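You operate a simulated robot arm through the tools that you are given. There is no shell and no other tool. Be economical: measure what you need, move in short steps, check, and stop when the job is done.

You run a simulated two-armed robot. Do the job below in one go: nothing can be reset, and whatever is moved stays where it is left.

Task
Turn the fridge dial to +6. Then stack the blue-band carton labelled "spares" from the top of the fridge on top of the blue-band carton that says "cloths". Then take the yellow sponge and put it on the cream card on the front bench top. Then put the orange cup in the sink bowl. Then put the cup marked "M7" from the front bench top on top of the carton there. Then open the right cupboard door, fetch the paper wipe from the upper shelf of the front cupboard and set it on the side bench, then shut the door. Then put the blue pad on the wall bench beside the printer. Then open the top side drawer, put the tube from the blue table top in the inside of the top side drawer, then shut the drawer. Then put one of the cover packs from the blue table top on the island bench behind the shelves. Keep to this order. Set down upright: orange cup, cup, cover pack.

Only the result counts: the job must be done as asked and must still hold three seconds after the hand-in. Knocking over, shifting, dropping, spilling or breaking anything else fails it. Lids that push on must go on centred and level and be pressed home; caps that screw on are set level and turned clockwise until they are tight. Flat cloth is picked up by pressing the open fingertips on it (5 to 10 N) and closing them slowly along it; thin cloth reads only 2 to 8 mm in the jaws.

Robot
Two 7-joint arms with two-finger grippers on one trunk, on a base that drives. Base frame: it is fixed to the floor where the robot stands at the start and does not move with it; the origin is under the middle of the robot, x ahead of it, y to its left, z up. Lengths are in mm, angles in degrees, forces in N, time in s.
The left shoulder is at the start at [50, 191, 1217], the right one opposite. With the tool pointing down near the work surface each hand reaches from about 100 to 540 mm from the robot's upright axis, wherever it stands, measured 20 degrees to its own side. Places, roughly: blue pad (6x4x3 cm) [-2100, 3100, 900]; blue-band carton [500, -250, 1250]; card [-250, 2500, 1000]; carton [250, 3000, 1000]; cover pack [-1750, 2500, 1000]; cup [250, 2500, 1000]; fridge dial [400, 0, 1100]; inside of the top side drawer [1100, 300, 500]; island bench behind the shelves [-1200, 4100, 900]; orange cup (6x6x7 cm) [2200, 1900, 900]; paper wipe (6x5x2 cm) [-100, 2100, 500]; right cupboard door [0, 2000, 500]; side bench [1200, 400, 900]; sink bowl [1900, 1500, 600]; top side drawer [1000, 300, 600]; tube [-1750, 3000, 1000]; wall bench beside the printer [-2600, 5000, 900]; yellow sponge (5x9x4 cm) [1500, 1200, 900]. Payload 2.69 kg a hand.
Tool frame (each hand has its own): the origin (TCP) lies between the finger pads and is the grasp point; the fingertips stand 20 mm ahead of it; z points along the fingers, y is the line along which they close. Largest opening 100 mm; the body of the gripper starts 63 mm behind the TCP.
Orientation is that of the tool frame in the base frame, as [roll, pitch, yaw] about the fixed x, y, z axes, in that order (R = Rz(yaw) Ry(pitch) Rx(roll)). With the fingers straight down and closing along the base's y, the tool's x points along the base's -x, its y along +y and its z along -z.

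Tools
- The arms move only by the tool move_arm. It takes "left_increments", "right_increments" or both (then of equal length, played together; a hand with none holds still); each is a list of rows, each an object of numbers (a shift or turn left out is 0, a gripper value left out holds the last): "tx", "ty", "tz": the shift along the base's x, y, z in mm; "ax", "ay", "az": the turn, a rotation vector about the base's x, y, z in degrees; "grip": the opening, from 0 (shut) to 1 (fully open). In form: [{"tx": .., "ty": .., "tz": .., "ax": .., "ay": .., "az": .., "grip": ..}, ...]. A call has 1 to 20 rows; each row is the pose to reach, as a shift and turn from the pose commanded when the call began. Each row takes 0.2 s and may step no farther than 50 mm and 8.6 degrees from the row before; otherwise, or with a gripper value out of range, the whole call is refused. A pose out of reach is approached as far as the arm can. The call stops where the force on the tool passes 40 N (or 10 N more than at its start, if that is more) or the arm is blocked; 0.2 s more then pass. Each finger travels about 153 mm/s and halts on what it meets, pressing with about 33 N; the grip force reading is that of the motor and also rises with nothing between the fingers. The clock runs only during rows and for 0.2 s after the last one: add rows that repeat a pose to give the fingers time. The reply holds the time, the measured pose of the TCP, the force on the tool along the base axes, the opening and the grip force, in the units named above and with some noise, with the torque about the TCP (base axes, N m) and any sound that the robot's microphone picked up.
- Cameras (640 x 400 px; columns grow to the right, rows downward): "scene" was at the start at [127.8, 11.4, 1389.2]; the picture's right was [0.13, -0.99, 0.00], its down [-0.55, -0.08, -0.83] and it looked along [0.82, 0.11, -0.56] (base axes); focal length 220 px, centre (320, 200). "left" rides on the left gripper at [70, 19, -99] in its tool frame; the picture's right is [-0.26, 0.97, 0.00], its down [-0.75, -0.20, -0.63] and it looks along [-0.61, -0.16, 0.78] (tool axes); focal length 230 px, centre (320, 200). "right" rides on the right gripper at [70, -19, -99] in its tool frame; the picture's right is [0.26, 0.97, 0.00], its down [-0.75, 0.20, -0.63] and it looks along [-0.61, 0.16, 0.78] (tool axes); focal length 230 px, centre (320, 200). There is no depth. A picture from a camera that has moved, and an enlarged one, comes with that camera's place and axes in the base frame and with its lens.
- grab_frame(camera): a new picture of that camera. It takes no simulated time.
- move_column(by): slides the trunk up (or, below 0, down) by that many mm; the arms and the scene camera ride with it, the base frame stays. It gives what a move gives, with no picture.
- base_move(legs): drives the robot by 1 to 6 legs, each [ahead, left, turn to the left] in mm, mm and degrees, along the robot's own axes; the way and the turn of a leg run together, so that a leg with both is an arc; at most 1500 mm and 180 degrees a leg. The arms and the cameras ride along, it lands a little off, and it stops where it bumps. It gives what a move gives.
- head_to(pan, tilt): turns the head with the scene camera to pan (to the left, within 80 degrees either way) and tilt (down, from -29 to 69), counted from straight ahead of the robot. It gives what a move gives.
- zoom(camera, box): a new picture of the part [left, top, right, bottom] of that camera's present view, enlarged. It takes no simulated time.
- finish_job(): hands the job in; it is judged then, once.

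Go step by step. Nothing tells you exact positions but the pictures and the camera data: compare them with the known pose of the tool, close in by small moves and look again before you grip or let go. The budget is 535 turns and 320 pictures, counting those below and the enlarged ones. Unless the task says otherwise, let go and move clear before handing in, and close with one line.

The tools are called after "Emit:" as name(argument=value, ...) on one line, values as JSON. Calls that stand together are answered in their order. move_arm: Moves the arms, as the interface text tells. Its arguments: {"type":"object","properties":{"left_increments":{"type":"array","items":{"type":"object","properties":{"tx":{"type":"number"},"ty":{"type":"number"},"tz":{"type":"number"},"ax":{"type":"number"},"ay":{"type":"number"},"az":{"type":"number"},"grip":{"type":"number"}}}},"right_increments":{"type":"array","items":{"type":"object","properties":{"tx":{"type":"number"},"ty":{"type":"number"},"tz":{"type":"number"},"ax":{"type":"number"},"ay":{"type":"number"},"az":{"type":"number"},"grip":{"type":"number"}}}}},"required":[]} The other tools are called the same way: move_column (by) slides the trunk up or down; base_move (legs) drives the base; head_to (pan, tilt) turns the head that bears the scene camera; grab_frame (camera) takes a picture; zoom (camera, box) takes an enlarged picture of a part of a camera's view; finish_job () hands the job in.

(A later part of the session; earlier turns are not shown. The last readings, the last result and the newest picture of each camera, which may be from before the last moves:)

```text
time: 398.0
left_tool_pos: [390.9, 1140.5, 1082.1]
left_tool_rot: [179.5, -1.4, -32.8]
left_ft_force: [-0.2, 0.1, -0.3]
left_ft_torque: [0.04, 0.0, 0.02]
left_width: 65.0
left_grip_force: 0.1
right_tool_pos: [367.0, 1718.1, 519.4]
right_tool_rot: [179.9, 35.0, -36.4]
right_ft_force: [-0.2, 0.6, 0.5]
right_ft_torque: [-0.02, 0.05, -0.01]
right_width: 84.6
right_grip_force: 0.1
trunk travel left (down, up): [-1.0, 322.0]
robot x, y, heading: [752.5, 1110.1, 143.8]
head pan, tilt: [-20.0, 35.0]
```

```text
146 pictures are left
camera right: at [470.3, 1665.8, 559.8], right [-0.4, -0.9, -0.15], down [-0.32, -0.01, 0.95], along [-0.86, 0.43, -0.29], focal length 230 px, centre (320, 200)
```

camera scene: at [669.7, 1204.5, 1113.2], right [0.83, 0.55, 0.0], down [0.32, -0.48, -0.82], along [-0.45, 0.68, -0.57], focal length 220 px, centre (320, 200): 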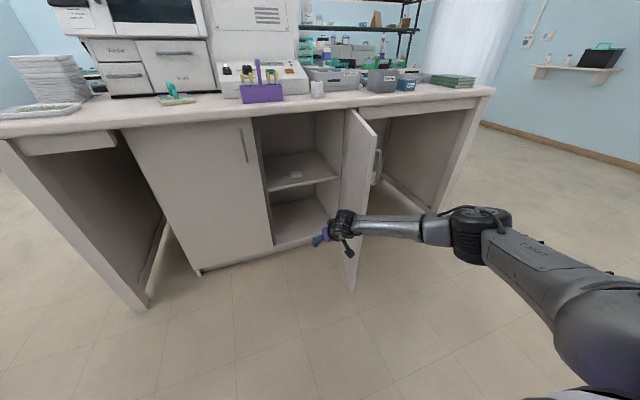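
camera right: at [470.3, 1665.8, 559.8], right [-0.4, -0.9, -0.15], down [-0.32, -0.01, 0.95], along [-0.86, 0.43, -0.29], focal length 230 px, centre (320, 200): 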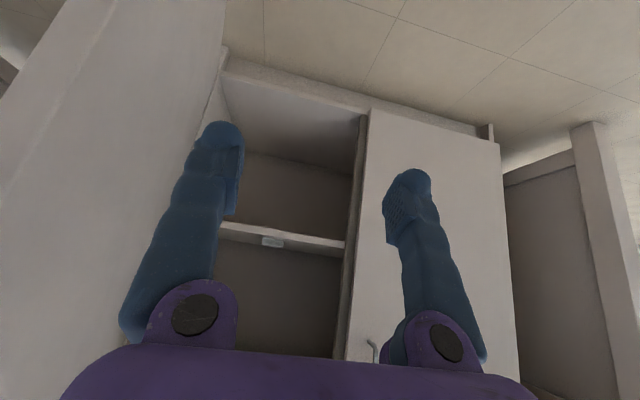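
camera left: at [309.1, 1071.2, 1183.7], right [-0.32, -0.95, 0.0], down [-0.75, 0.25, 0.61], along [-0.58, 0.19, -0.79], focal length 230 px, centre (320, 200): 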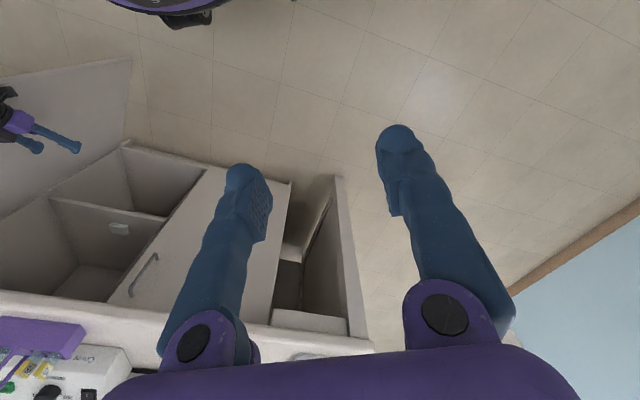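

The arm reaches well in this posture. I shift the base left so the elbow will clear the open door, and extend the hand a bit more to the right.

Emit:
base_move(legs=[[0, 85, 0]])

Emit:
move_arm(right_increments=[{"tx": 9, "ty": 22, "tz": -2, "az": -3.5}, {"tx": 18, "ty": 45, "tz": -5, "az": -7}, {"tx": 28, "ty": 67, "tz": -8, "az": -10.5}, {"tx": 37, "ty": 89, "tz": -10, "az": -14}, {"tx": 37, "ty": 89, "tz": -10, "az": -14}])

Emit:
grab_frame(camera="scene")

Emit:
grab_frame(camera="right")

```text
time: 399.4
left_tool_pos: [341.9, 1075.1, 1081.4]
left_tool_rot: [179.5, -1.4, -32.7]
left_ft_force: [-0.2, -0.1, -0.2]
left_ft_torque: [0.04, 0.0, 0.03]
left_width: 64.9
left_grip_force: 0.1
right_tool_pos: [318.1, 1653.2, 519.2]
right_tool_rot: [180.0, 35.0, -36.3]
right_ft_force: [-0.2, 0.1, 0.0]
right_ft_torque: [-0.05, 0.02, 0.0]
right_width: 85.0
right_grip_force: 0.1
trunk travel left (down, up): [-1.0, 322.0]
robot x, y, heading: [700.8, 1045.7, 143.6]
head pan, tilt: [-20.0, 35.0]
```

```text
time: 400.6
left_tool_pos: [343.5, 1075.5, 1083.5]
left_tool_rot: [179.5, -1.4, -32.8]
left_ft_force: [0.3, -0.5, -0.9]
left_ft_torque: [0.03, 0.01, -0.01]
left_width: 65.0
left_grip_force: 0.1
right_tool_pos: [354.0, 1742.2, 508.8]
right_tool_rot: [179.9, 35.0, -50.4]
right_ft_force: [0.0, -0.7, 0.4]
right_ft_torque: [0.0, 0.02, 0.01]
right_width: 85.0
right_grip_force: 0.2
trunk travel left (down, up): [-1.0, 322.0]
robot x, y, heading: [704.1, 1041.3, 143.6]
head pan, tilt: [-20.0, 35.0]
```

```text
145 pictures are left
camera scene: at [620.8, 1137.9, 1113.2], right [0.83, 0.56, 0.0], down [0.32, -0.48, -0.82], along [-0.46, 0.68, -0.57], focal length 220 px, centre (320, 200)
```

scene: 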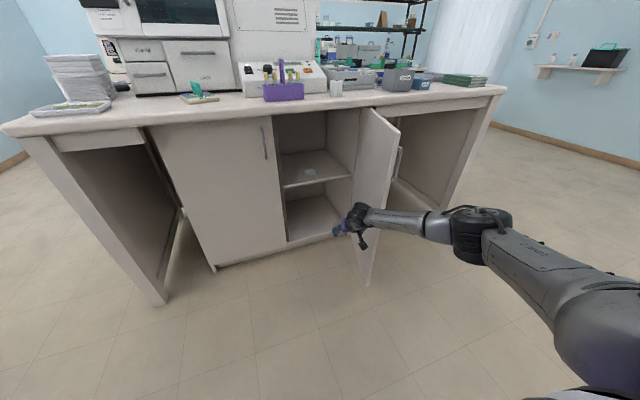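

```text
144 pictures are left
camera right: at [442.1, 1665.0, 550.2], right [-0.61, -0.78, -0.15], down [-0.31, 0.07, 0.95], along [-0.73, 0.62, -0.29], focal length 230 px, centre (320, 200)
```

right: 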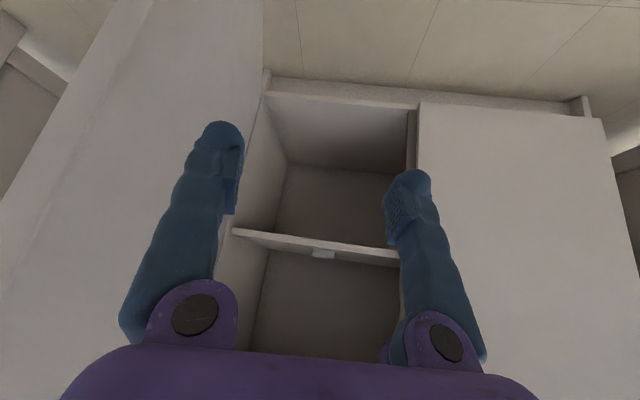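

Emit:
move_arm(right_increments=[{"tz": 25}, {"tz": 50}, {"tz": 50}])

Emit:
base_move(legs=[[350, 0, 0]])

Emit:
grab_frame(camera="scene")

Emit:
grab_frame(camera="right")

```text
time: 401.4
left_tool_pos: [342.9, 1076.3, 1081.8]
left_tool_rot: [179.5, -1.4, -32.7]
left_ft_force: [-0.4, -0.1, 0.4]
left_ft_torque: [-0.02, 0.0, -0.02]
left_width: 64.9
left_grip_force: 0.0
right_tool_pos: [355.0, 1740.5, 560.6]
right_tool_rot: [179.9, 35.1, -50.4]
right_ft_force: [-0.1, 0.2, 0.3]
right_ft_torque: [0.0, -0.02, 0.0]
right_width: 85.0
right_grip_force: 0.1
trunk travel left (down, up): [-1.0, 322.0]
robot x, y, heading: [698.9, 1040.8, 143.8]
head pan, tilt: [-20.0, 35.0]
```

```text
time: 403.6
left_tool_pos: [71.2, 1274.8, 1082.0]
left_tool_rot: [179.6, -1.4, -32.9]
left_ft_force: [-0.5, 0.4, 0.7]
left_ft_torque: [-0.02, -0.01, -0.01]
left_width: 65.0
left_grip_force: 0.1
right_tool_pos: [93.5, 1943.6, 553.6]
right_tool_rot: [-179.7, 34.5, -50.8]
right_ft_force: [-0.3, -0.1, -1.2]
right_ft_torque: [0.01, -0.04, -0.02]
right_width: 84.7
right_grip_force: 0.0
trunk travel left (down, up): [-1.0, 322.0]
robot x, y, heading: [433.5, 1240.1, 143.5]
head pan, tilt: [-20.0, 35.0]
stopped in leg 1: the robot was blocked; the commanded pose is now the measured one
```

```text
143 pictures are left
camera scene: at [349.9, 1337.3, 1113.2], right [0.83, 0.55, 0.0], down [0.32, -0.48, -0.82], along [-0.45, 0.68, -0.57], focal length 220 px, centre (320, 200)
```

scene: 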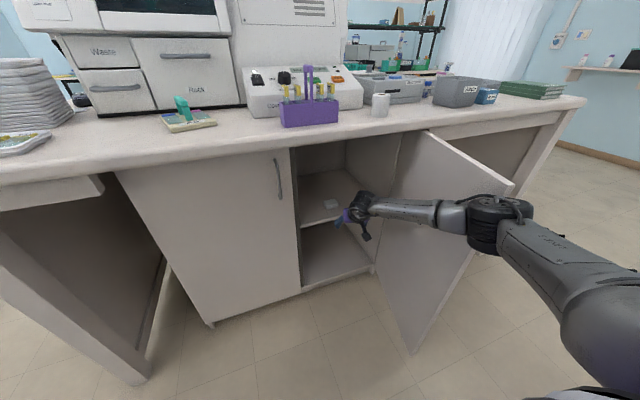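

```text
142 pictures are left
camera right: at [180.1, 1865.9, 595.1], right [-0.62, -0.77, -0.15], down [-0.32, 0.08, 0.94], along [-0.72, 0.63, -0.3], focal length 230 px, centre (320, 200)
```

right: 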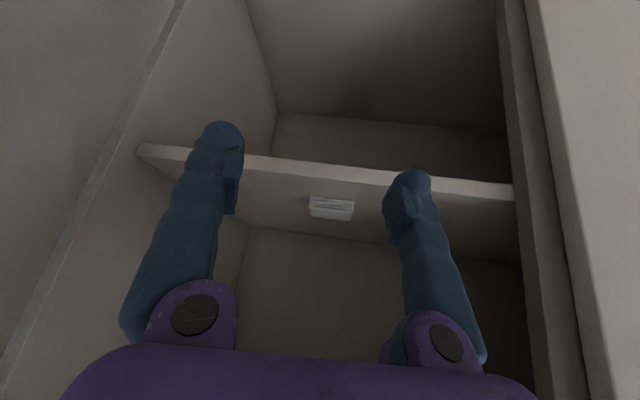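

The elbow is bumping the door's free end. Back off a little, shift left 70 mm and extend the hand right correspondingly.

Emit:
base_move(legs=[[-60, 0, 0], [0, 75, 0]])

Emit:
move_arm(right_increments=[{"tx": 15, "ty": 20, "az": -2}, {"tx": 30, "ty": 40, "az": -4}, {"tx": 45, "ty": 60, "az": -6}, {"tx": 45, "ty": 60, "az": -6}])

Emit:
grab_frame(camera="scene")

```text
time: 405.5
left_tool_pos: [76.3, 1182.6, 1082.5]
left_tool_rot: [179.5, -1.4, -33.1]
left_ft_force: [0.5, 0.1, -0.4]
left_ft_torque: [0.02, -0.04, 0.01]
left_width: 65.2
left_grip_force: 0.0
right_tool_pos: [99.8, 1849.6, 553.3]
right_tool_rot: [-179.6, 34.4, -50.9]
right_ft_force: [0.0, -0.2, -0.1]
right_ft_torque: [0.03, -0.03, -0.02]
right_width: 84.9
right_grip_force: 0.1
trunk travel left (down, up): [-1.0, 322.0]
robot x, y, heading: [437.0, 1145.7, 143.4]
head pan, tilt: [-20.0, 35.0]
```

```text
time: 406.5
left_tool_pos: [76.7, 1183.1, 1082.0]
left_tool_rot: [179.6, -1.4, -33.1]
left_ft_force: [0.0, 0.2, 0.5]
left_ft_torque: [0.02, 0.02, -0.02]
left_width: 65.1
left_grip_force: 0.0
right_tool_pos: [144.8, 1909.6, 553.5]
right_tool_rot: [-179.6, 34.4, -57.0]
right_ft_force: [-0.3, -0.7, -0.2]
right_ft_torque: [0.0, -0.02, 0.01]
right_width: 85.0
right_grip_force: 0.0
trunk travel left (down, up): [-1.0, 322.0]
robot x, y, heading: [435.3, 1145.1, 143.1]
head pan, tilt: [-20.0, 35.0]
```

```text
141 pictures are left
camera scene: at [354.5, 1243.7, 1113.2], right [0.84, 0.55, 0.0], down [0.32, -0.48, -0.82], along [-0.45, 0.68, -0.57], focal length 220 px, centre (320, 200)
```

scene: 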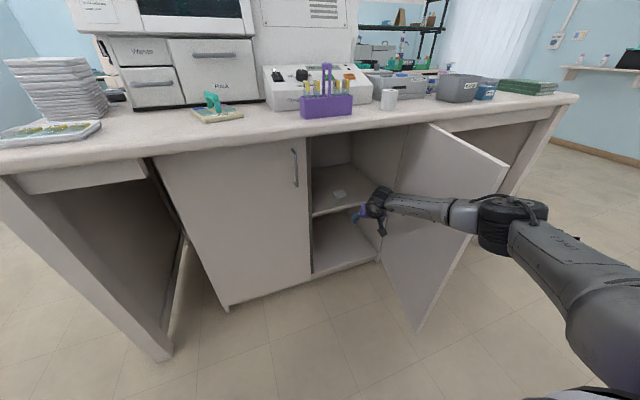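

Emit:
base_move(legs=[[140, 0, 0]])

Emit:
grab_frame(camera="scene")

Emit:
grab_frame(camera="right")

```text
time: 407.8
left_tool_pos: [-35.1, 1265.0, 1081.5]
left_tool_rot: [179.5, -1.4, -33.1]
left_ft_force: [0.0, -0.4, 0.3]
left_ft_torque: [-0.02, 0.0, 0.02]
left_width: 64.8
left_grip_force: 0.1
right_tool_pos: [31.9, 1992.5, 554.5]
right_tool_rot: [-179.7, 34.5, -57.0]
right_ft_force: [0.5, -0.4, 0.7]
right_ft_torque: [0.0, -0.01, 0.04]
right_width: 85.0
right_grip_force: 0.2
trunk travel left (down, up): [-1.0, 322.0]
robot x, y, heading: [322.4, 1229.9, 143.0]
head pan, tilt: [-20.0, 35.0]
```

```text
140 pictures are left
camera scene: at [242.8, 1326.9, 1113.1], right [0.84, 0.55, 0.0], down [0.32, -0.48, -0.82], along [-0.45, 0.68, -0.57], focal length 220 px, centre (320, 200)
```

scene: 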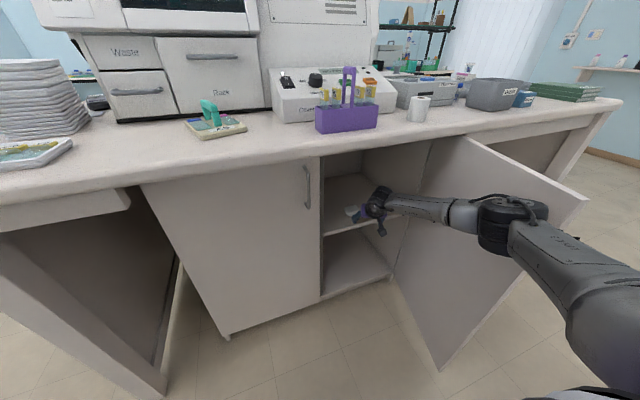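

```text
139 pictures are left
camera right: at [110.8, 1906.5, 594.9], right [-0.7, -0.7, -0.15], down [-0.32, 0.11, 0.94], along [-0.65, 0.7, -0.3], focal length 230 px, centre (320, 200)
```

right: 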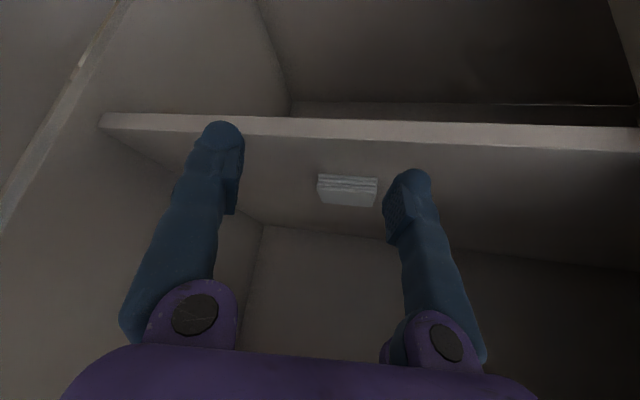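

Emit:
base_move(legs=[[120, 0, 0]])

Emit:
grab_frame(camera="right")

Emit:
grab_frame(camera="scene")

```text
time: 409.1
left_tool_pos: [-130.2, 1336.1, 1082.9]
left_tool_rot: [179.5, -1.4, -33.1]
left_ft_force: [-0.1, 1.3, -0.2]
left_ft_torque: [-0.01, -0.01, -0.03]
left_width: 65.0
left_grip_force: 0.0
right_tool_pos: [-61.8, 2062.8, 552.4]
right_tool_rot: [-179.7, 34.4, -57.1]
right_ft_force: [-0.1, 0.0, -0.1]
right_ft_torque: [0.03, -0.02, 0.0]
right_width: 85.2
right_grip_force: 0.1
trunk travel left (down, up): [-1.0, 322.0]
robot x, y, heading: [223.8, 1301.8, 143.3]
head pan, tilt: [-20.0, 35.0]
```

```text
138 pictures are left
camera right: at [15.4, 1977.0, 594.9], right [-0.7, -0.7, -0.15], down [-0.32, 0.11, 0.94], along [-0.65, 0.7, -0.3], focal length 230 px, centre (320, 200)
```

right: 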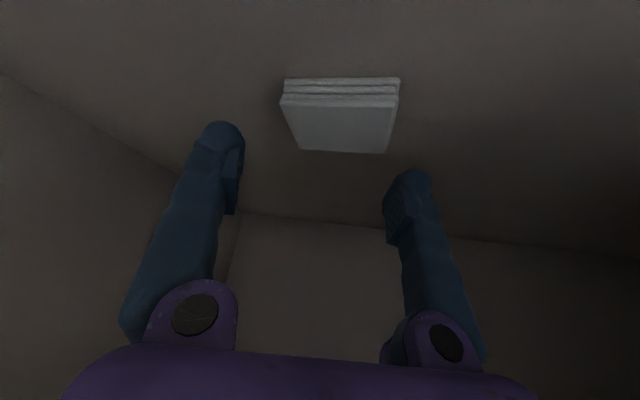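

```text
137 pictures are left
camera scene: at [147.8, 1397.5, 1113.1], right [0.84, 0.55, 0.0], down [0.32, -0.48, -0.82], along [-0.45, 0.68, -0.57], focal length 220 px, centre (320, 200)
```

scene: 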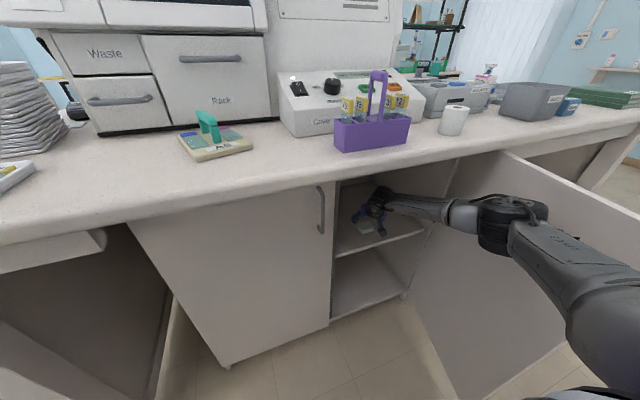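

Emit:
move_arm(right_increments=[{"tx": -3, "ty": 0, "az": 5}, {"tx": -6, "ty": -1, "az": 10}, {"tx": -8, "ty": -1, "az": 15}, {"tx": -8, "ty": -1, "az": 19}, {"tx": -8, "ty": -1, "az": 19, "tz": -10}])

Emit:
grab_frame(camera="right")

```text
time: 410.3
left_tool_pos: [-130.7, 1336.8, 1082.1]
left_tool_rot: [179.6, -1.4, -33.1]
left_ft_force: [0.6, 0.2, -0.2]
left_ft_torque: [-0.01, -0.02, 0.0]
left_width: 64.9
left_grip_force: 0.1
right_tool_pos: [-70.1, 2061.5, 543.4]
right_tool_rot: [-179.6, 34.4, -37.9]
right_ft_force: [0.2, 0.0, -0.7]
right_ft_torque: [0.01, -0.01, -0.01]
right_width: 85.0
right_grip_force: 0.0
trunk travel left (down, up): [-1.0, 322.0]
robot x, y, heading: [229.4, 1300.0, 143.3]
head pan, tilt: [-20.0, 35.0]
```

```text
136 pictures are left
camera right: at [30.7, 2005.8, 585.2], right [-0.43, -0.89, -0.15], down [-0.33, 0.0, 0.94], along [-0.84, 0.45, -0.3], focal length 230 px, centre (320, 200)
```

right: 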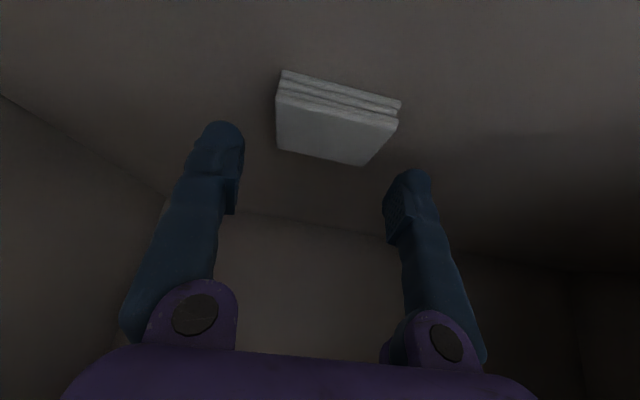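

Emit:
move_arm(right_increments=[{"tx": 2, "ty": -2, "tz": -12}, {"tx": 2, "ty": -2, "tz": -22}, {"tx": 2, "ty": -2, "tz": -28}, {"tx": 2, "ty": -2, "tz": -28}])

Emit:
grab_frame(camera="right")

```text
time: 411.3
left_tool_pos: [-127.8, 1335.0, 1083.3]
left_tool_rot: [179.6, -1.1, -33.1]
left_ft_force: [0.0, -0.4, -0.3]
left_ft_torque: [0.0, 0.0, 0.01]
left_width: 65.0
left_grip_force: 0.1
right_tool_pos: [-67.6, 2061.1, 520.6]
right_tool_rot: [-179.7, 35.0, -38.1]
right_ft_force: [18.2, -8.1, 30.3]
right_ft_torque: [-1.34, 0.51, 1.05]
right_width: 86.9
right_grip_force: 1.1
trunk travel left (down, up): [-1.0, 322.0]
robot x, y, heading: [228.2, 1299.5, 143.4]
head pan, tilt: [-20.0, 35.0]
```

```text
135 pictures are left
camera right: at [33.2, 2003.8, 561.4], right [-0.43, -0.89, -0.15], down [-0.33, 0.0, 0.94], along [-0.84, 0.46, -0.29], focal length 230 px, centre (320, 200)
```

right: 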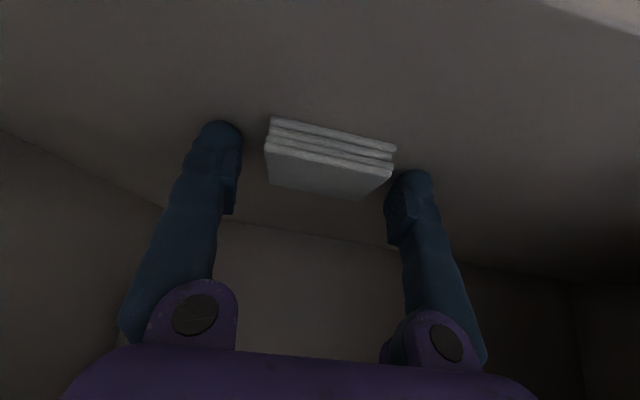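

Emit:
move_arm(right_increments=[{"tz": 7}, {"tx": -3, "ty": -5, "tz": 7}, {"tx": -3, "ty": -5, "tz": 4, "grip": 0.7}, {"tx": -3, "ty": -5, "tz": 4, "grip": 0.5}, {"tx": -3, "ty": -5, "tz": 4, "grip": 0.5}, {"tx": -3, "ty": -5, "tz": 4, "grip": 0.5}])

Emit:
grab_frame(camera="right")

```text
time: 412.7
left_tool_pos: [-130.8, 1335.4, 1082.6]
left_tool_rot: [179.6, -1.3, -33.1]
left_ft_force: [0.4, 0.8, 0.1]
left_ft_torque: [-0.02, 0.01, -0.01]
left_width: 65.1
left_grip_force: 0.1
right_tool_pos: [-73.8, 2053.9, 522.8]
right_tool_rot: [-179.7, 34.7, -37.9]
right_ft_force: [-7.1, -4.6, 17.1]
right_ft_torque: [-0.62, 0.54, -0.09]
right_width: 55.7
right_grip_force: 33.2
trunk travel left (down, up): [-1.0, 322.0]
robot x, y, heading: [229.4, 1298.2, 143.6]
head pan, tilt: [-20.0, 35.0]
```

```text
134 pictures are left
camera right: at [27.8, 1997.8, 563.4], right [-0.43, -0.89, -0.15], down [-0.33, 0.0, 0.94], along [-0.84, 0.45, -0.29], focal length 230 px, centre (320, 200)
```

right: 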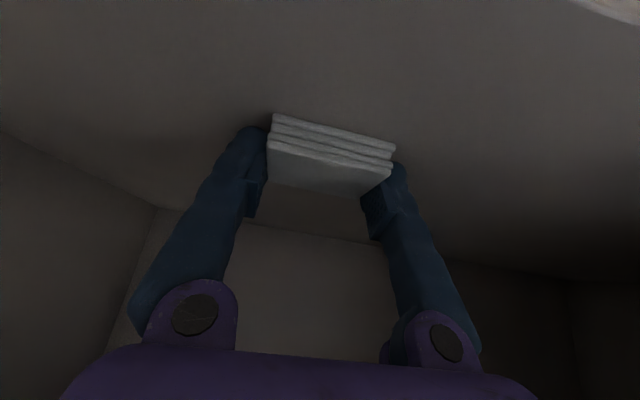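

Emit:
move_arm(right_increments=[{"tz": 10}, {"tz": 25}, {"tz": 40}, {"tz": 40}])

Emit:
grab_frame(camera="right")

```text
time: 413.7
left_tool_pos: [-130.4, 1336.1, 1082.6]
left_tool_rot: [179.7, -1.4, -33.1]
left_ft_force: [-0.5, -1.0, -0.1]
left_ft_torque: [-0.02, 0.0, -0.01]
left_width: 64.9
left_grip_force: 0.0
right_tool_pos: [-70.7, 2054.6, 558.2]
right_tool_rot: [-179.6, 34.4, -37.9]
right_ft_force: [0.1, -0.6, -1.0]
right_ft_torque: [0.0, 0.0, -0.01]
right_width: 55.7
right_grip_force: 33.2
trunk travel left (down, up): [-1.0, 322.0]
robot x, y, heading: [228.2, 1299.3, 143.5]
head pan, tilt: [-20.0, 35.0]
```

```text
133 pictures are left
camera right: at [29.4, 1998.2, 601.2], right [-0.43, -0.89, -0.15], down [-0.33, 0.0, 0.94], along [-0.84, 0.45, -0.3], focal length 230 px, centre (320, 200)
```

right: 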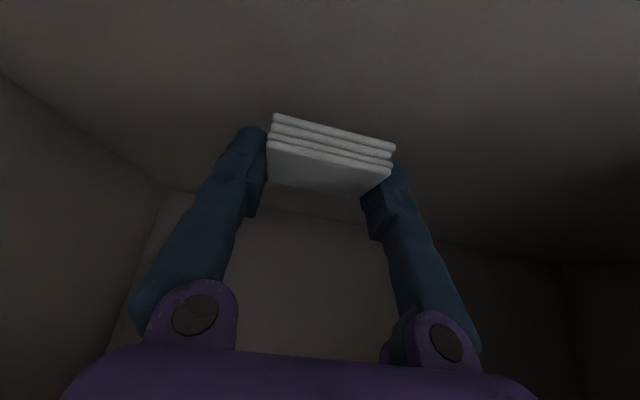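

Wipe held. Back straight out of the cupboard.

Emit:
base_move(legs=[[-300, 0, 0], [-350, 0, 0]])

Emit:
grab_frame(camera="scene")

```text
time: 417.6
left_tool_pos: [390.0, 950.7, 1082.5]
left_tool_rot: [179.5, -1.4, -32.7]
left_ft_force: [0.2, 0.2, -0.4]
left_ft_torque: [-0.01, -0.01, 0.03]
left_width: 65.0
left_grip_force: 0.1
right_tool_pos: [444.2, 1669.7, 560.1]
right_tool_rot: [-179.7, 34.3, -37.6]
right_ft_force: [0.4, 0.2, -0.7]
right_ft_torque: [-0.01, 0.02, 0.01]
right_width: 55.6
right_grip_force: 33.0
trunk travel left (down, up): [-1.0, 322.0]
robot x, y, heading: [749.8, 916.0, 143.8]
head pan, tilt: [-20.0, 35.0]
```

```text
132 pictures are left
camera scene: at [669.1, 1013.2, 1113.2], right [0.83, 0.56, 0.0], down [0.32, -0.48, -0.82], along [-0.45, 0.68, -0.57], focal length 220 px, centre (320, 200)
```

scene: 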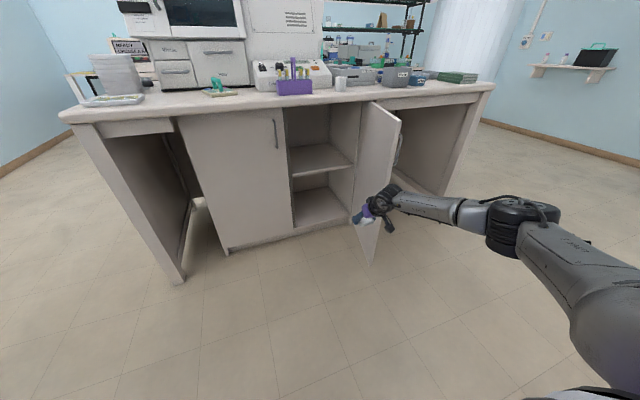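

Emit:
move_column(by=320)

Emit:
move_arm(right_increments=[{"tx": 17, "ty": -43, "tz": 20}, {"tx": 34, "ty": -86, "tz": 40}, {"tx": 51, "ty": -129, "tz": 60}, {"tx": 68, "ty": -172, "tz": 80}, {"tx": 85, "ty": -215, "tz": 100}, {"tx": 102, "ty": -258, "tz": 120}, {"tx": 119, "ty": -301, "tz": 140}, {"tx": 135, "ty": -344, "tz": 160}])

Emit:
grab_frame(camera="scene")

```text
time: 420.7
left_tool_pos: [388.9, 949.7, 1401.8]
left_tool_rot: [179.5, -1.3, -32.7]
left_ft_force: [-0.7, 0.2, -0.5]
left_ft_torque: [-0.03, -0.05, -0.01]
left_width: 65.1
left_grip_force: 0.2
right_tool_pos: [444.9, 1668.2, 879.6]
right_tool_rot: [-179.7, 34.3, -37.6]
right_ft_force: [-0.2, -0.2, 0.2]
right_ft_torque: [0.02, 0.03, 0.01]
right_width: 55.5
right_grip_force: 32.6
trunk travel left (down, up): [-321.0, 2.0]
robot x, y, heading: [748.4, 915.8, 143.7]
head pan, tilt: [-20.0, 35.0]
```

```text
refused: row 1 steps farther than a row can; nothing moved
```

```text
131 pictures are left
camera scene: at [668.9, 1013.4, 1433.1], right [0.83, 0.56, 0.0], down [0.32, -0.48, -0.82], along [-0.45, 0.68, -0.57], focal length 220 px, centre (320, 200)
```

scene: 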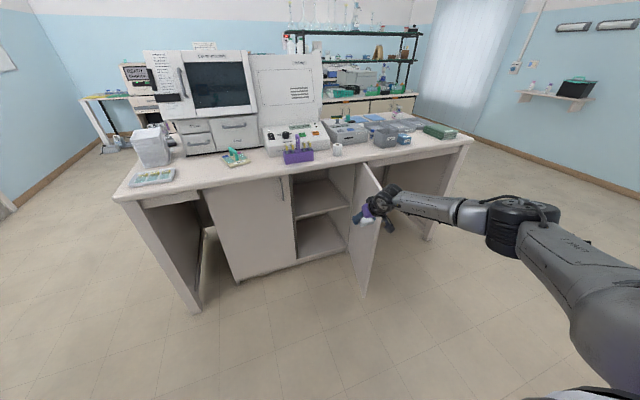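

Emit:
move_arm(right_increments=[{"tx": 15, "ty": -38, "tz": 20}, {"tx": 30, "ty": -76, "tz": 40}, {"tx": 45, "ty": -114, "tz": 60}, {"tx": 60, "ty": -152, "tz": 80}, {"tx": 75, "ty": -190, "tz": 100}, {"tx": 90, "ty": -228, "tz": 120}, {"tx": 105, "ty": -266, "tz": 140}, {"tx": 120, "ty": -304, "tz": 160}, {"tx": 135, "ty": -344, "tz": 170}])

Emit:
base_move(legs=[[270, 0, 0], [0, 0, 180]])

Emit:
head_to(pan=-10, tilt=35)

Emit:
grab_frame(camera="scene")

```text
time: 422.7
left_tool_pos: [389.9, 950.5, 1401.0]
left_tool_rot: [179.6, -1.4, -32.7]
left_ft_force: [0.3, 0.0, -0.7]
left_ft_torque: [0.01, -0.02, 0.03]
left_width: 64.9
left_grip_force: 0.1
right_tool_pos: [562.4, 1334.0, 1045.5]
right_tool_rot: [-179.6, 34.3, -37.6]
right_ft_force: [0.2, 0.6, 0.5]
right_ft_torque: [0.02, -0.03, 0.0]
right_width: 55.5
right_grip_force: 33.4
right hand out of reach, approached as far as the arm can: row 9
trunk travel left (down, up): [-321.0, 2.0]
robot x, y, heading: [748.6, 920.2, 143.8]
head pan, tilt: [-20.0, 35.0]
```

```text
time: 431.9
left_tool_pos: [895.8, 1034.6, 1403.0]
left_tool_rot: [179.6, -1.5, 146.1]
left_ft_force: [0.0, -0.3, 0.0]
left_ft_torque: [0.04, 0.02, 0.0]
left_width: 65.0
left_grip_force: 0.1
right_tool_pos: [716.5, 653.7, 1046.7]
right_tool_rot: [-179.7, 34.3, 141.2]
right_ft_force: [0.5, -0.3, -0.1]
right_ft_torque: [0.0, -0.01, -0.01]
right_width: 55.7
right_grip_force: 33.2
trunk travel left (down, up): [-321.0, 2.0]
robot x, y, heading: [536.8, 1076.0, -37.5]
head pan, tilt: [-20.0, 35.0]
```

```text
time: 432.7
left_tool_pos: [895.8, 1034.0, 1402.2]
left_tool_rot: [179.6, -1.4, 146.1]
left_ft_force: [-0.1, -0.2, 0.1]
left_ft_torque: [0.0, 0.01, 0.02]
left_width: 65.0
left_grip_force: 0.1
right_tool_pos: [716.1, 655.4, 1046.0]
right_tool_rot: [-179.7, 34.2, 141.3]
right_ft_force: [-0.3, -0.1, 0.0]
right_ft_torque: [0.01, 0.03, -0.03]
right_width: 55.6
right_grip_force: 33.0
trunk travel left (down, up): [-321.0, 2.0]
robot x, y, heading: [537.6, 1073.9, -37.4]
head pan, tilt: [-10.0, 35.0]
```

```text
130 pictures are left
camera scene: at [627.9, 984.5, 1433.2], right [-0.74, -0.68, 0.0], down [-0.39, 0.42, -0.82], along [0.55, -0.6, -0.57], focal length 220 px, centre (320, 200)
```

scene: 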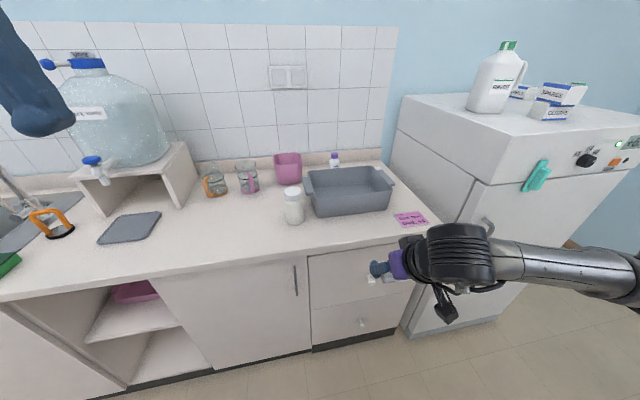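

Free bench area in front-left of the white bottle. I drive up so the right hand can set the wipe near (1105, 650).

Emit:
base_move(legs=[[0, 175, 1], [215, 0, 0]])

Emit:
grab_frame(camera="scene")

Emit:
grab_frame(camera="right")

```text
time: 436.1
left_tool_pos: [1178.0, 1053.2, 1402.4]
left_tool_rot: [179.6, -1.5, 147.4]
left_ft_force: [0.3, -0.4, 0.1]
left_ft_torque: [0.06, -0.01, 0.0]
left_width: 64.8
left_grip_force: 0.2
right_tool_pos: [1006.2, 670.6, 1046.2]
right_tool_rot: [-179.7, 34.4, 142.5]
right_ft_force: [0.0, 0.6, -0.4]
right_ft_torque: [0.0, 0.02, -0.01]
right_width: 55.6
right_grip_force: 33.2
trunk travel left (down, up): [-321.0, 2.0]
robot x, y, heading: [817.8, 1083.3, -36.1]
head pan, tilt: [-10.0, 35.0]
```

```text
129 pictures are left
camera scene: at [911.3, 999.3, 1433.2], right [-0.72, -0.69, 0.0], down [-0.4, 0.41, -0.82], along [0.57, -0.59, -0.57], focal length 220 px, centre (320, 200)
```

scene: 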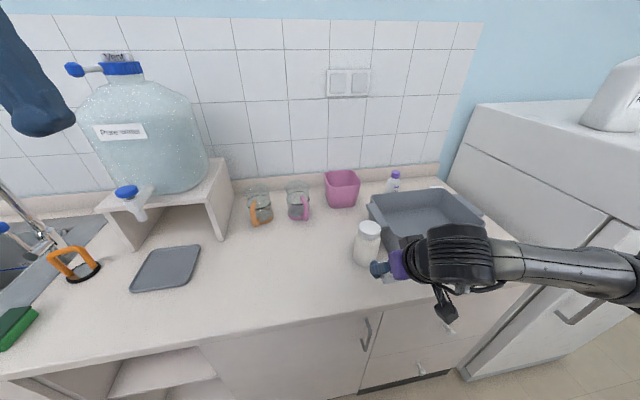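

```text
128 pictures are left
camera right: at [906.0, 725.5, 1087.8], right [0.42, 0.89, -0.15], down [0.33, 0.0, 0.94], along [0.84, -0.45, -0.3], focal length 230 px, centre (320, 200)
```

right: 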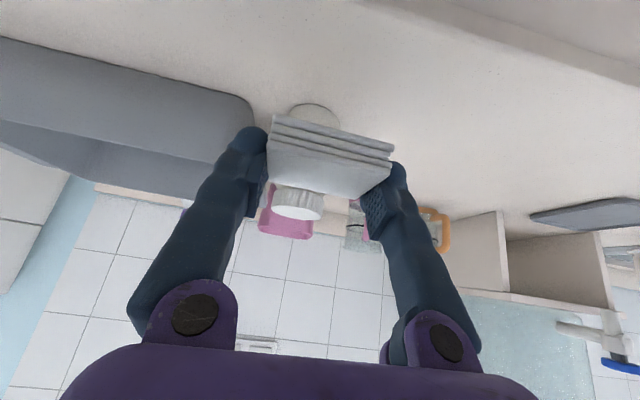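

Emit:
move_arm(right_increments=[{"tx": 35, "ty": 17}, {"tx": 70, "ty": 35}, {"tx": 105, "ty": 52}, {"tx": 140, "ty": 70}, {"tx": 174, "ty": 87}, {"tx": 174, "ty": 87, "tz": -40}, {"tx": 174, "ty": 87, "tz": -80}, {"tx": 174, "ty": 87, "tz": -105}, {"tx": 174, "ty": 87, "tz": -105}])

Emit:
grab_frame(camera="scene")

Emit:
grab_frame(camera="right")

```text
time: 438.1
left_tool_pos: [1177.5, 1054.2, 1401.8]
left_tool_rot: [179.4, -1.4, 147.4]
left_ft_force: [0.5, 0.0, -0.5]
left_ft_torque: [0.0, 0.0, 0.01]
left_width: 65.3
left_grip_force: 0.0
right_tool_pos: [1180.6, 758.9, 941.5]
right_tool_rot: [-179.7, 34.4, 142.4]
right_ft_force: [0.3, 0.4, -0.1]
right_ft_torque: [0.01, -0.02, -0.01]
right_width: 55.5
right_grip_force: 33.6
trunk travel left (down, up): [-321.0, 2.0]
robot x, y, heading: [821.6, 1089.7, -36.2]
head pan, tilt: [-10.0, 35.0]
```

```text
127 pictures are left
camera scene: at [910.9, 999.6, 1433.2], right [-0.72, -0.69, 0.0], down [-0.4, 0.41, -0.82], along [0.57, -0.59, -0.57], focal length 220 px, centre (320, 200)
```

scene: 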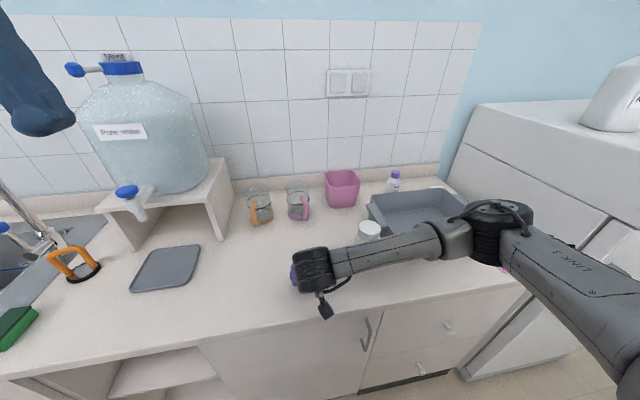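

```text
126 pictures are left
camera right: at [1079.9, 812.3, 983.0], right [0.42, 0.89, -0.15], down [0.33, 0.0, 0.94], along [0.84, -0.45, -0.3], focal length 230 px, centre (320, 200)
```

right: 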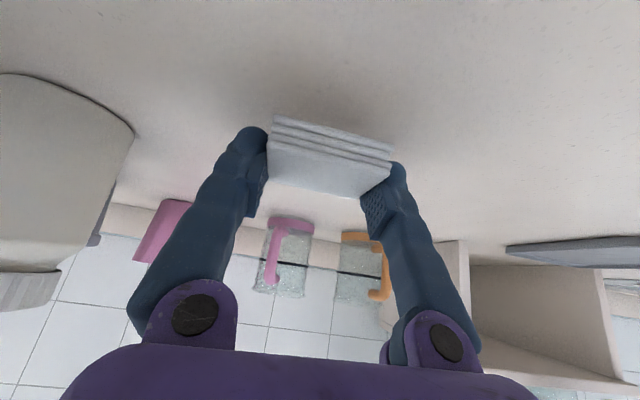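

Emit:
move_arm(right_increments=[{"tz": -4}, {"tz": -8}, {"tz": -12}, {"tz": -15}, {"tz": -15}])

```text
time: 439.3
left_tool_pos: [1177.4, 1054.0, 1401.6]
left_tool_rot: [179.6, -1.5, 147.4]
left_ft_force: [0.6, 0.8, 0.8]
left_ft_torque: [0.02, 0.05, 0.0]
left_width: 65.1
left_grip_force: 0.1
right_tool_pos: [1181.0, 757.9, 925.7]
right_tool_rot: [-179.6, 34.4, 142.5]
right_ft_force: [0.1, 0.5, -0.4]
right_ft_torque: [0.03, -0.01, 0.04]
right_width: 55.9
right_grip_force: 33.6
trunk travel left (down, up): [-321.0, 2.0]
robot x, y, heading: [815.9, 1088.5, -36.2]
head pan, tilt: [-10.0, 35.0]
```

Emit:
move_arm(right_increments=[{"tz": -2}, {"tz": -4}, {"tz": -6}, {"tz": -6}])

Emit:
grab_frame(camera="right")

```text
time: 440.3
left_tool_pos: [1176.1, 1053.8, 1402.8]
left_tool_rot: [179.6, -1.3, 147.4]
left_ft_force: [0.1, 0.2, -0.8]
left_ft_torque: [0.0, 0.02, -0.01]
left_width: 64.9
left_grip_force: 0.0
right_tool_pos: [1180.3, 758.6, 922.4]
right_tool_rot: [-179.8, 34.6, 142.5]
right_ft_force: [-3.0, -0.4, 14.3]
right_ft_torque: [0.21, -0.12, 0.07]
right_width: 55.6
right_grip_force: 32.9
trunk travel left (down, up): [-321.0, 2.0]
robot x, y, heading: [821.1, 1089.2, -36.4]
head pan, tilt: [-10.0, 35.0]
```

```text
125 pictures are left
camera right: at [1079.6, 812.6, 963.6], right [0.42, 0.89, -0.15], down [0.33, 0.0, 0.94], along [0.84, -0.45, -0.29], focal length 230 px, centre (320, 200)
```

right: 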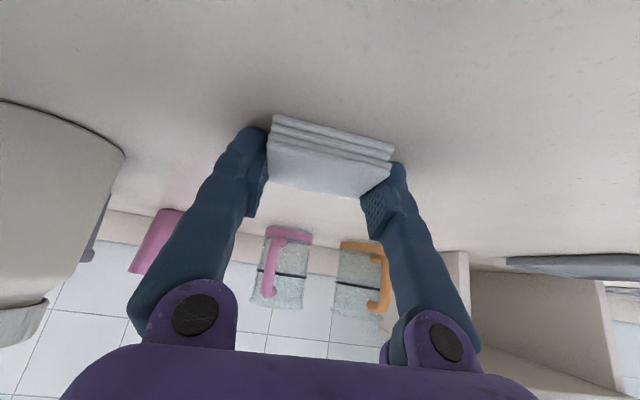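

Contact with the bench. Release and lift.

Emit:
move_arm(right_increments=[{"tz": 2}, {"tz": 2, "grip": 0.7}, {"tz": 2, "grip": 0.8}, {"tz": 2, "grip": 0.8}, {"tz": 40}, {"tz": 80}, {"tz": 125}, {"tz": 170}])

Emit:
grab_frame(camera="scene")

```text
time: 442.1
left_tool_pos: [1176.8, 1054.4, 1402.5]
left_tool_rot: [179.6, -1.3, 147.4]
left_ft_force: [-0.2, -0.4, -0.1]
left_ft_torque: [-0.01, -0.02, -0.02]
left_width: 64.9
left_grip_force: 0.0
right_tool_pos: [1178.1, 757.6, 1091.8]
right_tool_rot: [-179.6, 34.3, 142.5]
right_ft_force: [-0.2, -0.5, 0.1]
right_ft_torque: [0.01, 0.01, 0.04]
right_width: 79.6
right_grip_force: 0.0
trunk travel left (down, up): [-321.0, 2.0]
robot x, y, heading: [818.5, 1088.8, -36.3]
head pan, tilt: [-10.0, 35.0]
```

```text
124 pictures are left
camera scene: at [910.6, 999.9, 1433.2], right [-0.72, -0.69, 0.0], down [-0.4, 0.41, -0.82], along [0.57, -0.59, -0.57], focal length 220 px, centre (320, 200)
```

scene: 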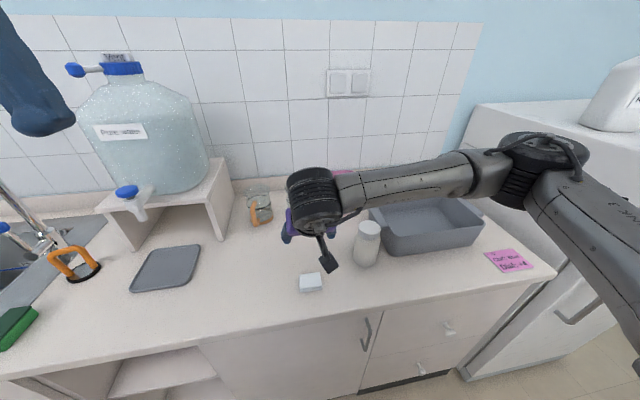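

Wipe is on the side bench. Now shut the cupboard door: back off, turn around, and prepare a closed-finger poke with the right hand.

Emit:
base_move(legs=[[-330, 0, 0], [0, 0, 180]])

```text
time: 451.6
left_tool_pos: [184.9, 1333.9, 1401.5]
left_tool_rot: [179.5, -1.3, -34.8]
left_ft_force: [1.4, 0.4, 0.2]
left_ft_torque: [-0.02, -0.02, 0.02]
left_width: 64.9
left_grip_force: 0.1
right_tool_pos: [195.5, 1631.4, 1091.2]
right_tool_rot: [-179.6, 34.4, -39.5]
right_ft_force: [0.0, -0.4, 0.1]
right_ft_torque: [-0.01, 0.04, 0.0]
right_width: 79.8
right_grip_force: 0.1
trunk travel left (down, up): [-321.0, 2.0]
robot x, y, heading: [542.7, 1288.1, 141.5]
head pan, tilt: [-10.0, 35.0]
```

Emit:
move_arm(right_increments=[{"tx": 14, "ty": 29, "tz": -10, "ax": 3, "ay": 3.8, "grip": 0.3}, {"tx": 29, "ty": 58, "tz": -20, "ax": 6, "ay": 7.5, "grip": 0}, {"tx": 43, "ty": 88, "tz": -30, "ax": 9, "ay": 11.3}, {"tx": 57, "ty": 117, "tz": -40, "ax": 12, "ay": 15}, {"tx": 72, "ty": 146, "tz": -51, "ax": 14.9, "ay": 18.8}, {"tx": 72, "ty": 146, "tz": -51, "ax": 14.9, "ay": 18.8}])

Emit:
base_move(legs=[[0, 0, 2], [10, -385, 0]])

Emit:
grab_frame(camera="scene")

```text
time: 453.0
left_tool_pos: [184.7, 1333.9, 1401.9]
left_tool_rot: [179.6, -1.3, -34.9]
left_ft_force: [0.5, 0.5, 0.6]
left_ft_torque: [-0.03, 0.01, -0.01]
left_width: 64.9
left_grip_force: 0.1
right_tool_pos: [259.6, 1767.2, 1041.3]
right_tool_rot: [179.5, 56.9, -40.1]
right_ft_force: [-0.3, 0.5, -0.2]
right_ft_torque: [0.01, -0.01, -0.02]
right_width: 0.0
right_grip_force: 29.7
right hand out of reach, approached as far as the arm can: row 5, 6
trunk travel left (down, up): [-321.0, 2.0]
robot x, y, heading: [539.8, 1285.0, 141.7]
head pan, tilt: [-10.0, 35.0]
```

```text
time: 457.3
left_tool_pos: [405.4, 1640.7, 1402.2]
left_tool_rot: [179.6, -1.4, -32.9]
left_ft_force: [0.4, 0.4, 0.3]
left_ft_torque: [-0.03, -0.01, 0.01]
left_width: 65.0
left_grip_force: 0.3
right_tool_pos: [467.7, 2076.8, 1040.5]
right_tool_rot: [179.5, 56.7, -38.4]
right_ft_force: [-0.1, 0.0, 0.3]
right_ft_torque: [-0.02, -0.02, 0.05]
right_width: 0.0
right_grip_force: 29.8
trunk travel left (down, up): [-321.0, 2.0]
robot x, y, heading: [761.8, 1599.8, 143.6]
head pan, tilt: [-10.0, 35.0]
```

```text
123 pictures are left
camera scene: at [671.8, 1692.2, 1433.2], right [0.73, 0.69, 0.0], down [0.39, -0.42, -0.82], along [-0.56, 0.59, -0.57], focal length 220 px, centre (320, 200)
```

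scene: 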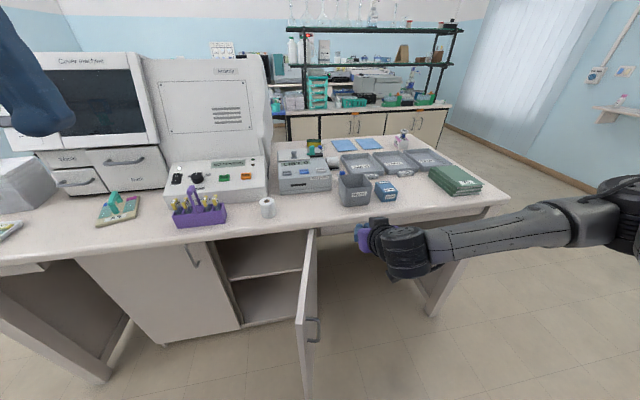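

Emit:
move_column(by=-272)

Emit:
base_move(legs=[[0, 200, 0]])

Emit:
grab_frame(camera="scene")

```text
time: 460.1
left_tool_pos: [405.9, 1640.7, 1129.7]
left_tool_rot: [179.6, -1.2, -32.9]
left_ft_force: [0.0, 0.0, 0.0]
left_ft_torque: [-0.03, 0.03, -0.03]
left_width: 65.0
left_grip_force: 0.1
right_tool_pos: [467.2, 2075.5, 768.4]
right_tool_rot: [179.6, 56.7, -38.4]
right_ft_force: [0.5, -0.2, 0.1]
right_ft_torque: [-0.01, -0.05, 0.02]
right_width: 0.0
right_grip_force: 29.6
trunk travel left (down, up): [-49.0, 274.0]
robot x, y, heading: [764.7, 1600.3, 143.4]
head pan, tilt: [-10.0, 35.0]
```

```text
time: 462.5
left_tool_pos: [284.7, 1477.5, 1130.3]
left_tool_rot: [179.7, -1.4, -33.1]
left_ft_force: [-0.7, 0.4, 0.8]
left_ft_torque: [0.02, 0.01, 0.01]
left_width: 64.9
left_grip_force: 0.1
right_tool_pos: [346.2, 1912.7, 769.5]
right_tool_rot: [179.5, 56.7, -38.6]
right_ft_force: [0.1, -0.3, 0.8]
right_ft_torque: [-0.02, 0.03, 0.03]
right_width: 0.0
right_grip_force: 29.9
trunk travel left (down, up): [-49.0, 274.0]
robot x, y, heading: [637.1, 1442.5, 143.5]
head pan, tilt: [-10.0, 35.0]
```

```text
122 pictures are left
camera scene: at [550.8, 1529.1, 1161.2], right [0.73, 0.69, 0.0], down [0.39, -0.42, -0.82], along [-0.56, 0.6, -0.57], focal length 220 px, centre (320, 200)
```

scene: 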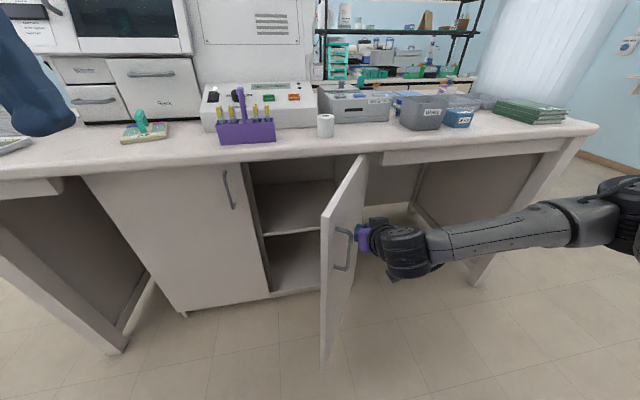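

Emit:
base_move(legs=[[60, 90, 0]])

Emit:
grab_frame(camera="scene")

```text
time: 464.0
left_tool_pos: [184.2, 1443.3, 1128.3]
left_tool_rot: [179.7, -1.5, -33.3]
left_ft_force: [-0.5, 0.0, -0.3]
left_ft_torque: [0.02, 0.01, -0.03]
left_width: 65.0
left_grip_force: 0.1
right_tool_pos: [245.9, 1879.0, 770.2]
right_tool_rot: [179.6, 56.8, -38.6]
right_ft_force: [-0.6, -0.1, 0.8]
right_ft_torque: [0.02, -0.01, -0.02]
right_width: 0.0
right_grip_force: 29.3
trunk travel left (down, up): [-49.0, 274.0]
robot x, y, heading: [539.3, 1405.6, 143.1]
head pan, tilt: [-10.0, 35.0]
```

```text
121 pictures are left
camera scene: at [449.8, 1494.1, 1161.1], right [0.73, 0.68, 0.0], down [0.39, -0.42, -0.82], along [-0.56, 0.6, -0.57], focal length 220 px, centre (320, 200)
```

scene: 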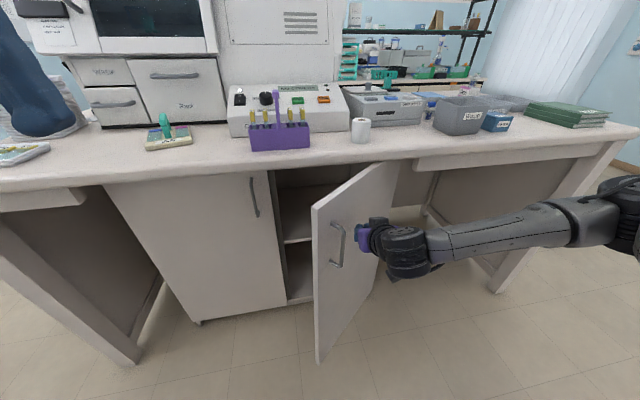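

Emit:
base_move(legs=[[110, 15, 0]])

Emit:
grab_frame(camera="scene")

```text
time: 465.2
left_tool_pos: [87.6, 1496.4, 1129.6]
left_tool_rot: [179.5, -1.4, -33.2]
left_ft_force: [1.0, 0.4, -0.2]
left_ft_torque: [-0.01, -0.03, -0.01]
left_width: 64.9
left_grip_force: 0.0
right_tool_pos: [152.1, 1930.8, 769.9]
right_tool_rot: [179.5, 56.7, -38.7]
right_ft_force: [-0.6, -0.1, -0.8]
right_ft_torque: [-0.03, 0.01, -0.01]
right_width: 0.2
right_grip_force: 29.5
trunk travel left (down, up): [-49.0, 274.0]
robot x, y, heading: [445.0, 1462.5, 143.2]
head pan, tilt: [-10.0, 35.0]
```

```text
120 pictures are left
camera scene: at [354.4, 1546.9, 1161.1], right [0.73, 0.68, 0.0], down [0.39, -0.42, -0.82], along [-0.56, 0.6, -0.57], focal length 220 px, centre (320, 200)
```

scene: 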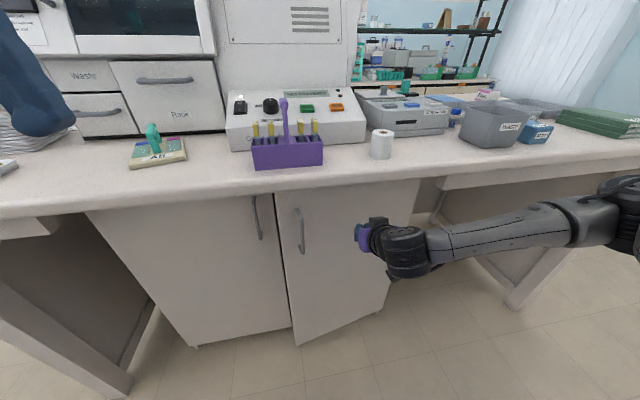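

Emit:
base_move(legs=[[98, 0, 0]])

Emit:
grab_frame(camera="scene")

```text
time: 466.3
left_tool_pos: [9.7, 1554.3, 1130.2]
left_tool_rot: [179.6, -1.3, -33.3]
left_ft_force: [0.5, 0.0, -0.1]
left_ft_torque: [-0.02, -0.02, 0.04]
left_width: 65.0
left_grip_force: 0.1
right_tool_pos: [75.4, 1988.2, 768.2]
right_tool_rot: [179.5, 56.6, -38.7]
right_ft_force: [0.1, -0.2, 1.0]
right_ft_torque: [0.0, -0.04, -0.02]
right_width: 0.2
right_grip_force: 29.3
trunk travel left (down, up): [-49.0, 274.0]
robot x, y, heading: [370.8, 1516.0, 143.1]
head pan, tilt: [-10.0, 35.0]
```

```text
119 pictures are left
camera scene: at [277.4, 1604.7, 1161.0], right [0.73, 0.68, 0.0], down [0.39, -0.42, -0.82], along [-0.56, 0.6, -0.57], focal length 220 px, centre (320, 200)
```

scene: 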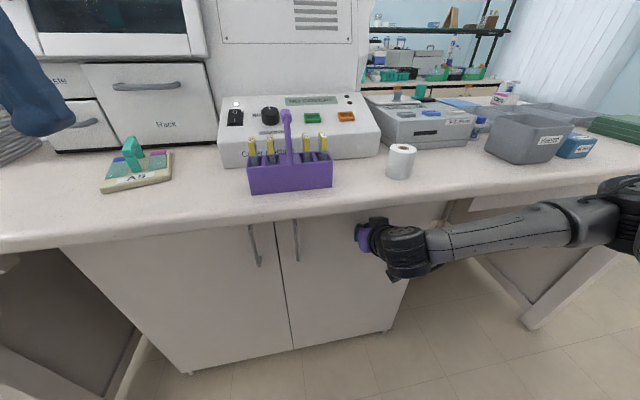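

Emit:
base_move(legs=[[18, 0, 0]])

Emit:
zoom(camera="scene", box=[200, 190, 440, 380])

```text
time: 467.2
left_tool_pos: [-1.0, 1564.8, 1129.8]
left_tool_rot: [179.6, -1.4, -33.3]
left_ft_force: [0.5, 0.6, -1.2]
left_ft_torque: [0.0, -0.04, 0.01]
left_width: 65.1
left_grip_force: 0.0
right_tool_pos: [65.1, 1994.4, 767.3]
right_tool_rot: [179.4, 56.2, -38.5]
right_ft_force: [3.9, -2.8, 1.8]
right_ft_torque: [-0.03, 0.02, 0.02]
right_width: 0.0
right_grip_force: 29.7
trunk travel left (down, up): [-49.0, 274.0]
robot x, y, heading: [354.3, 1526.1, 143.3]
head pan, tilt: [-10.0, 35.0]
stopped in leg 1: the force on the tool passed its limit at 58 N (the readings are from after the stop); the commanded pose is now the measured one
```

```text
2.11 times, centred on (320, 285) of scene
camera zoom: at [264.9, 1614.4, 1161.2], right [0.73, 0.68, 0.0], down [0.39, -0.42, -0.82], along [-0.56, 0.6, -0.57], focal length 463 px, centre (320, 21)
```

zoom: 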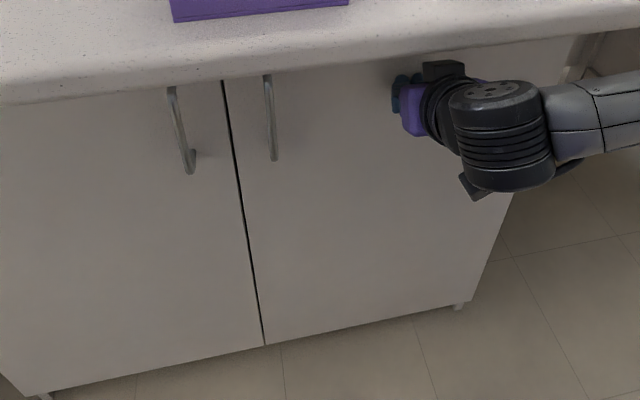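

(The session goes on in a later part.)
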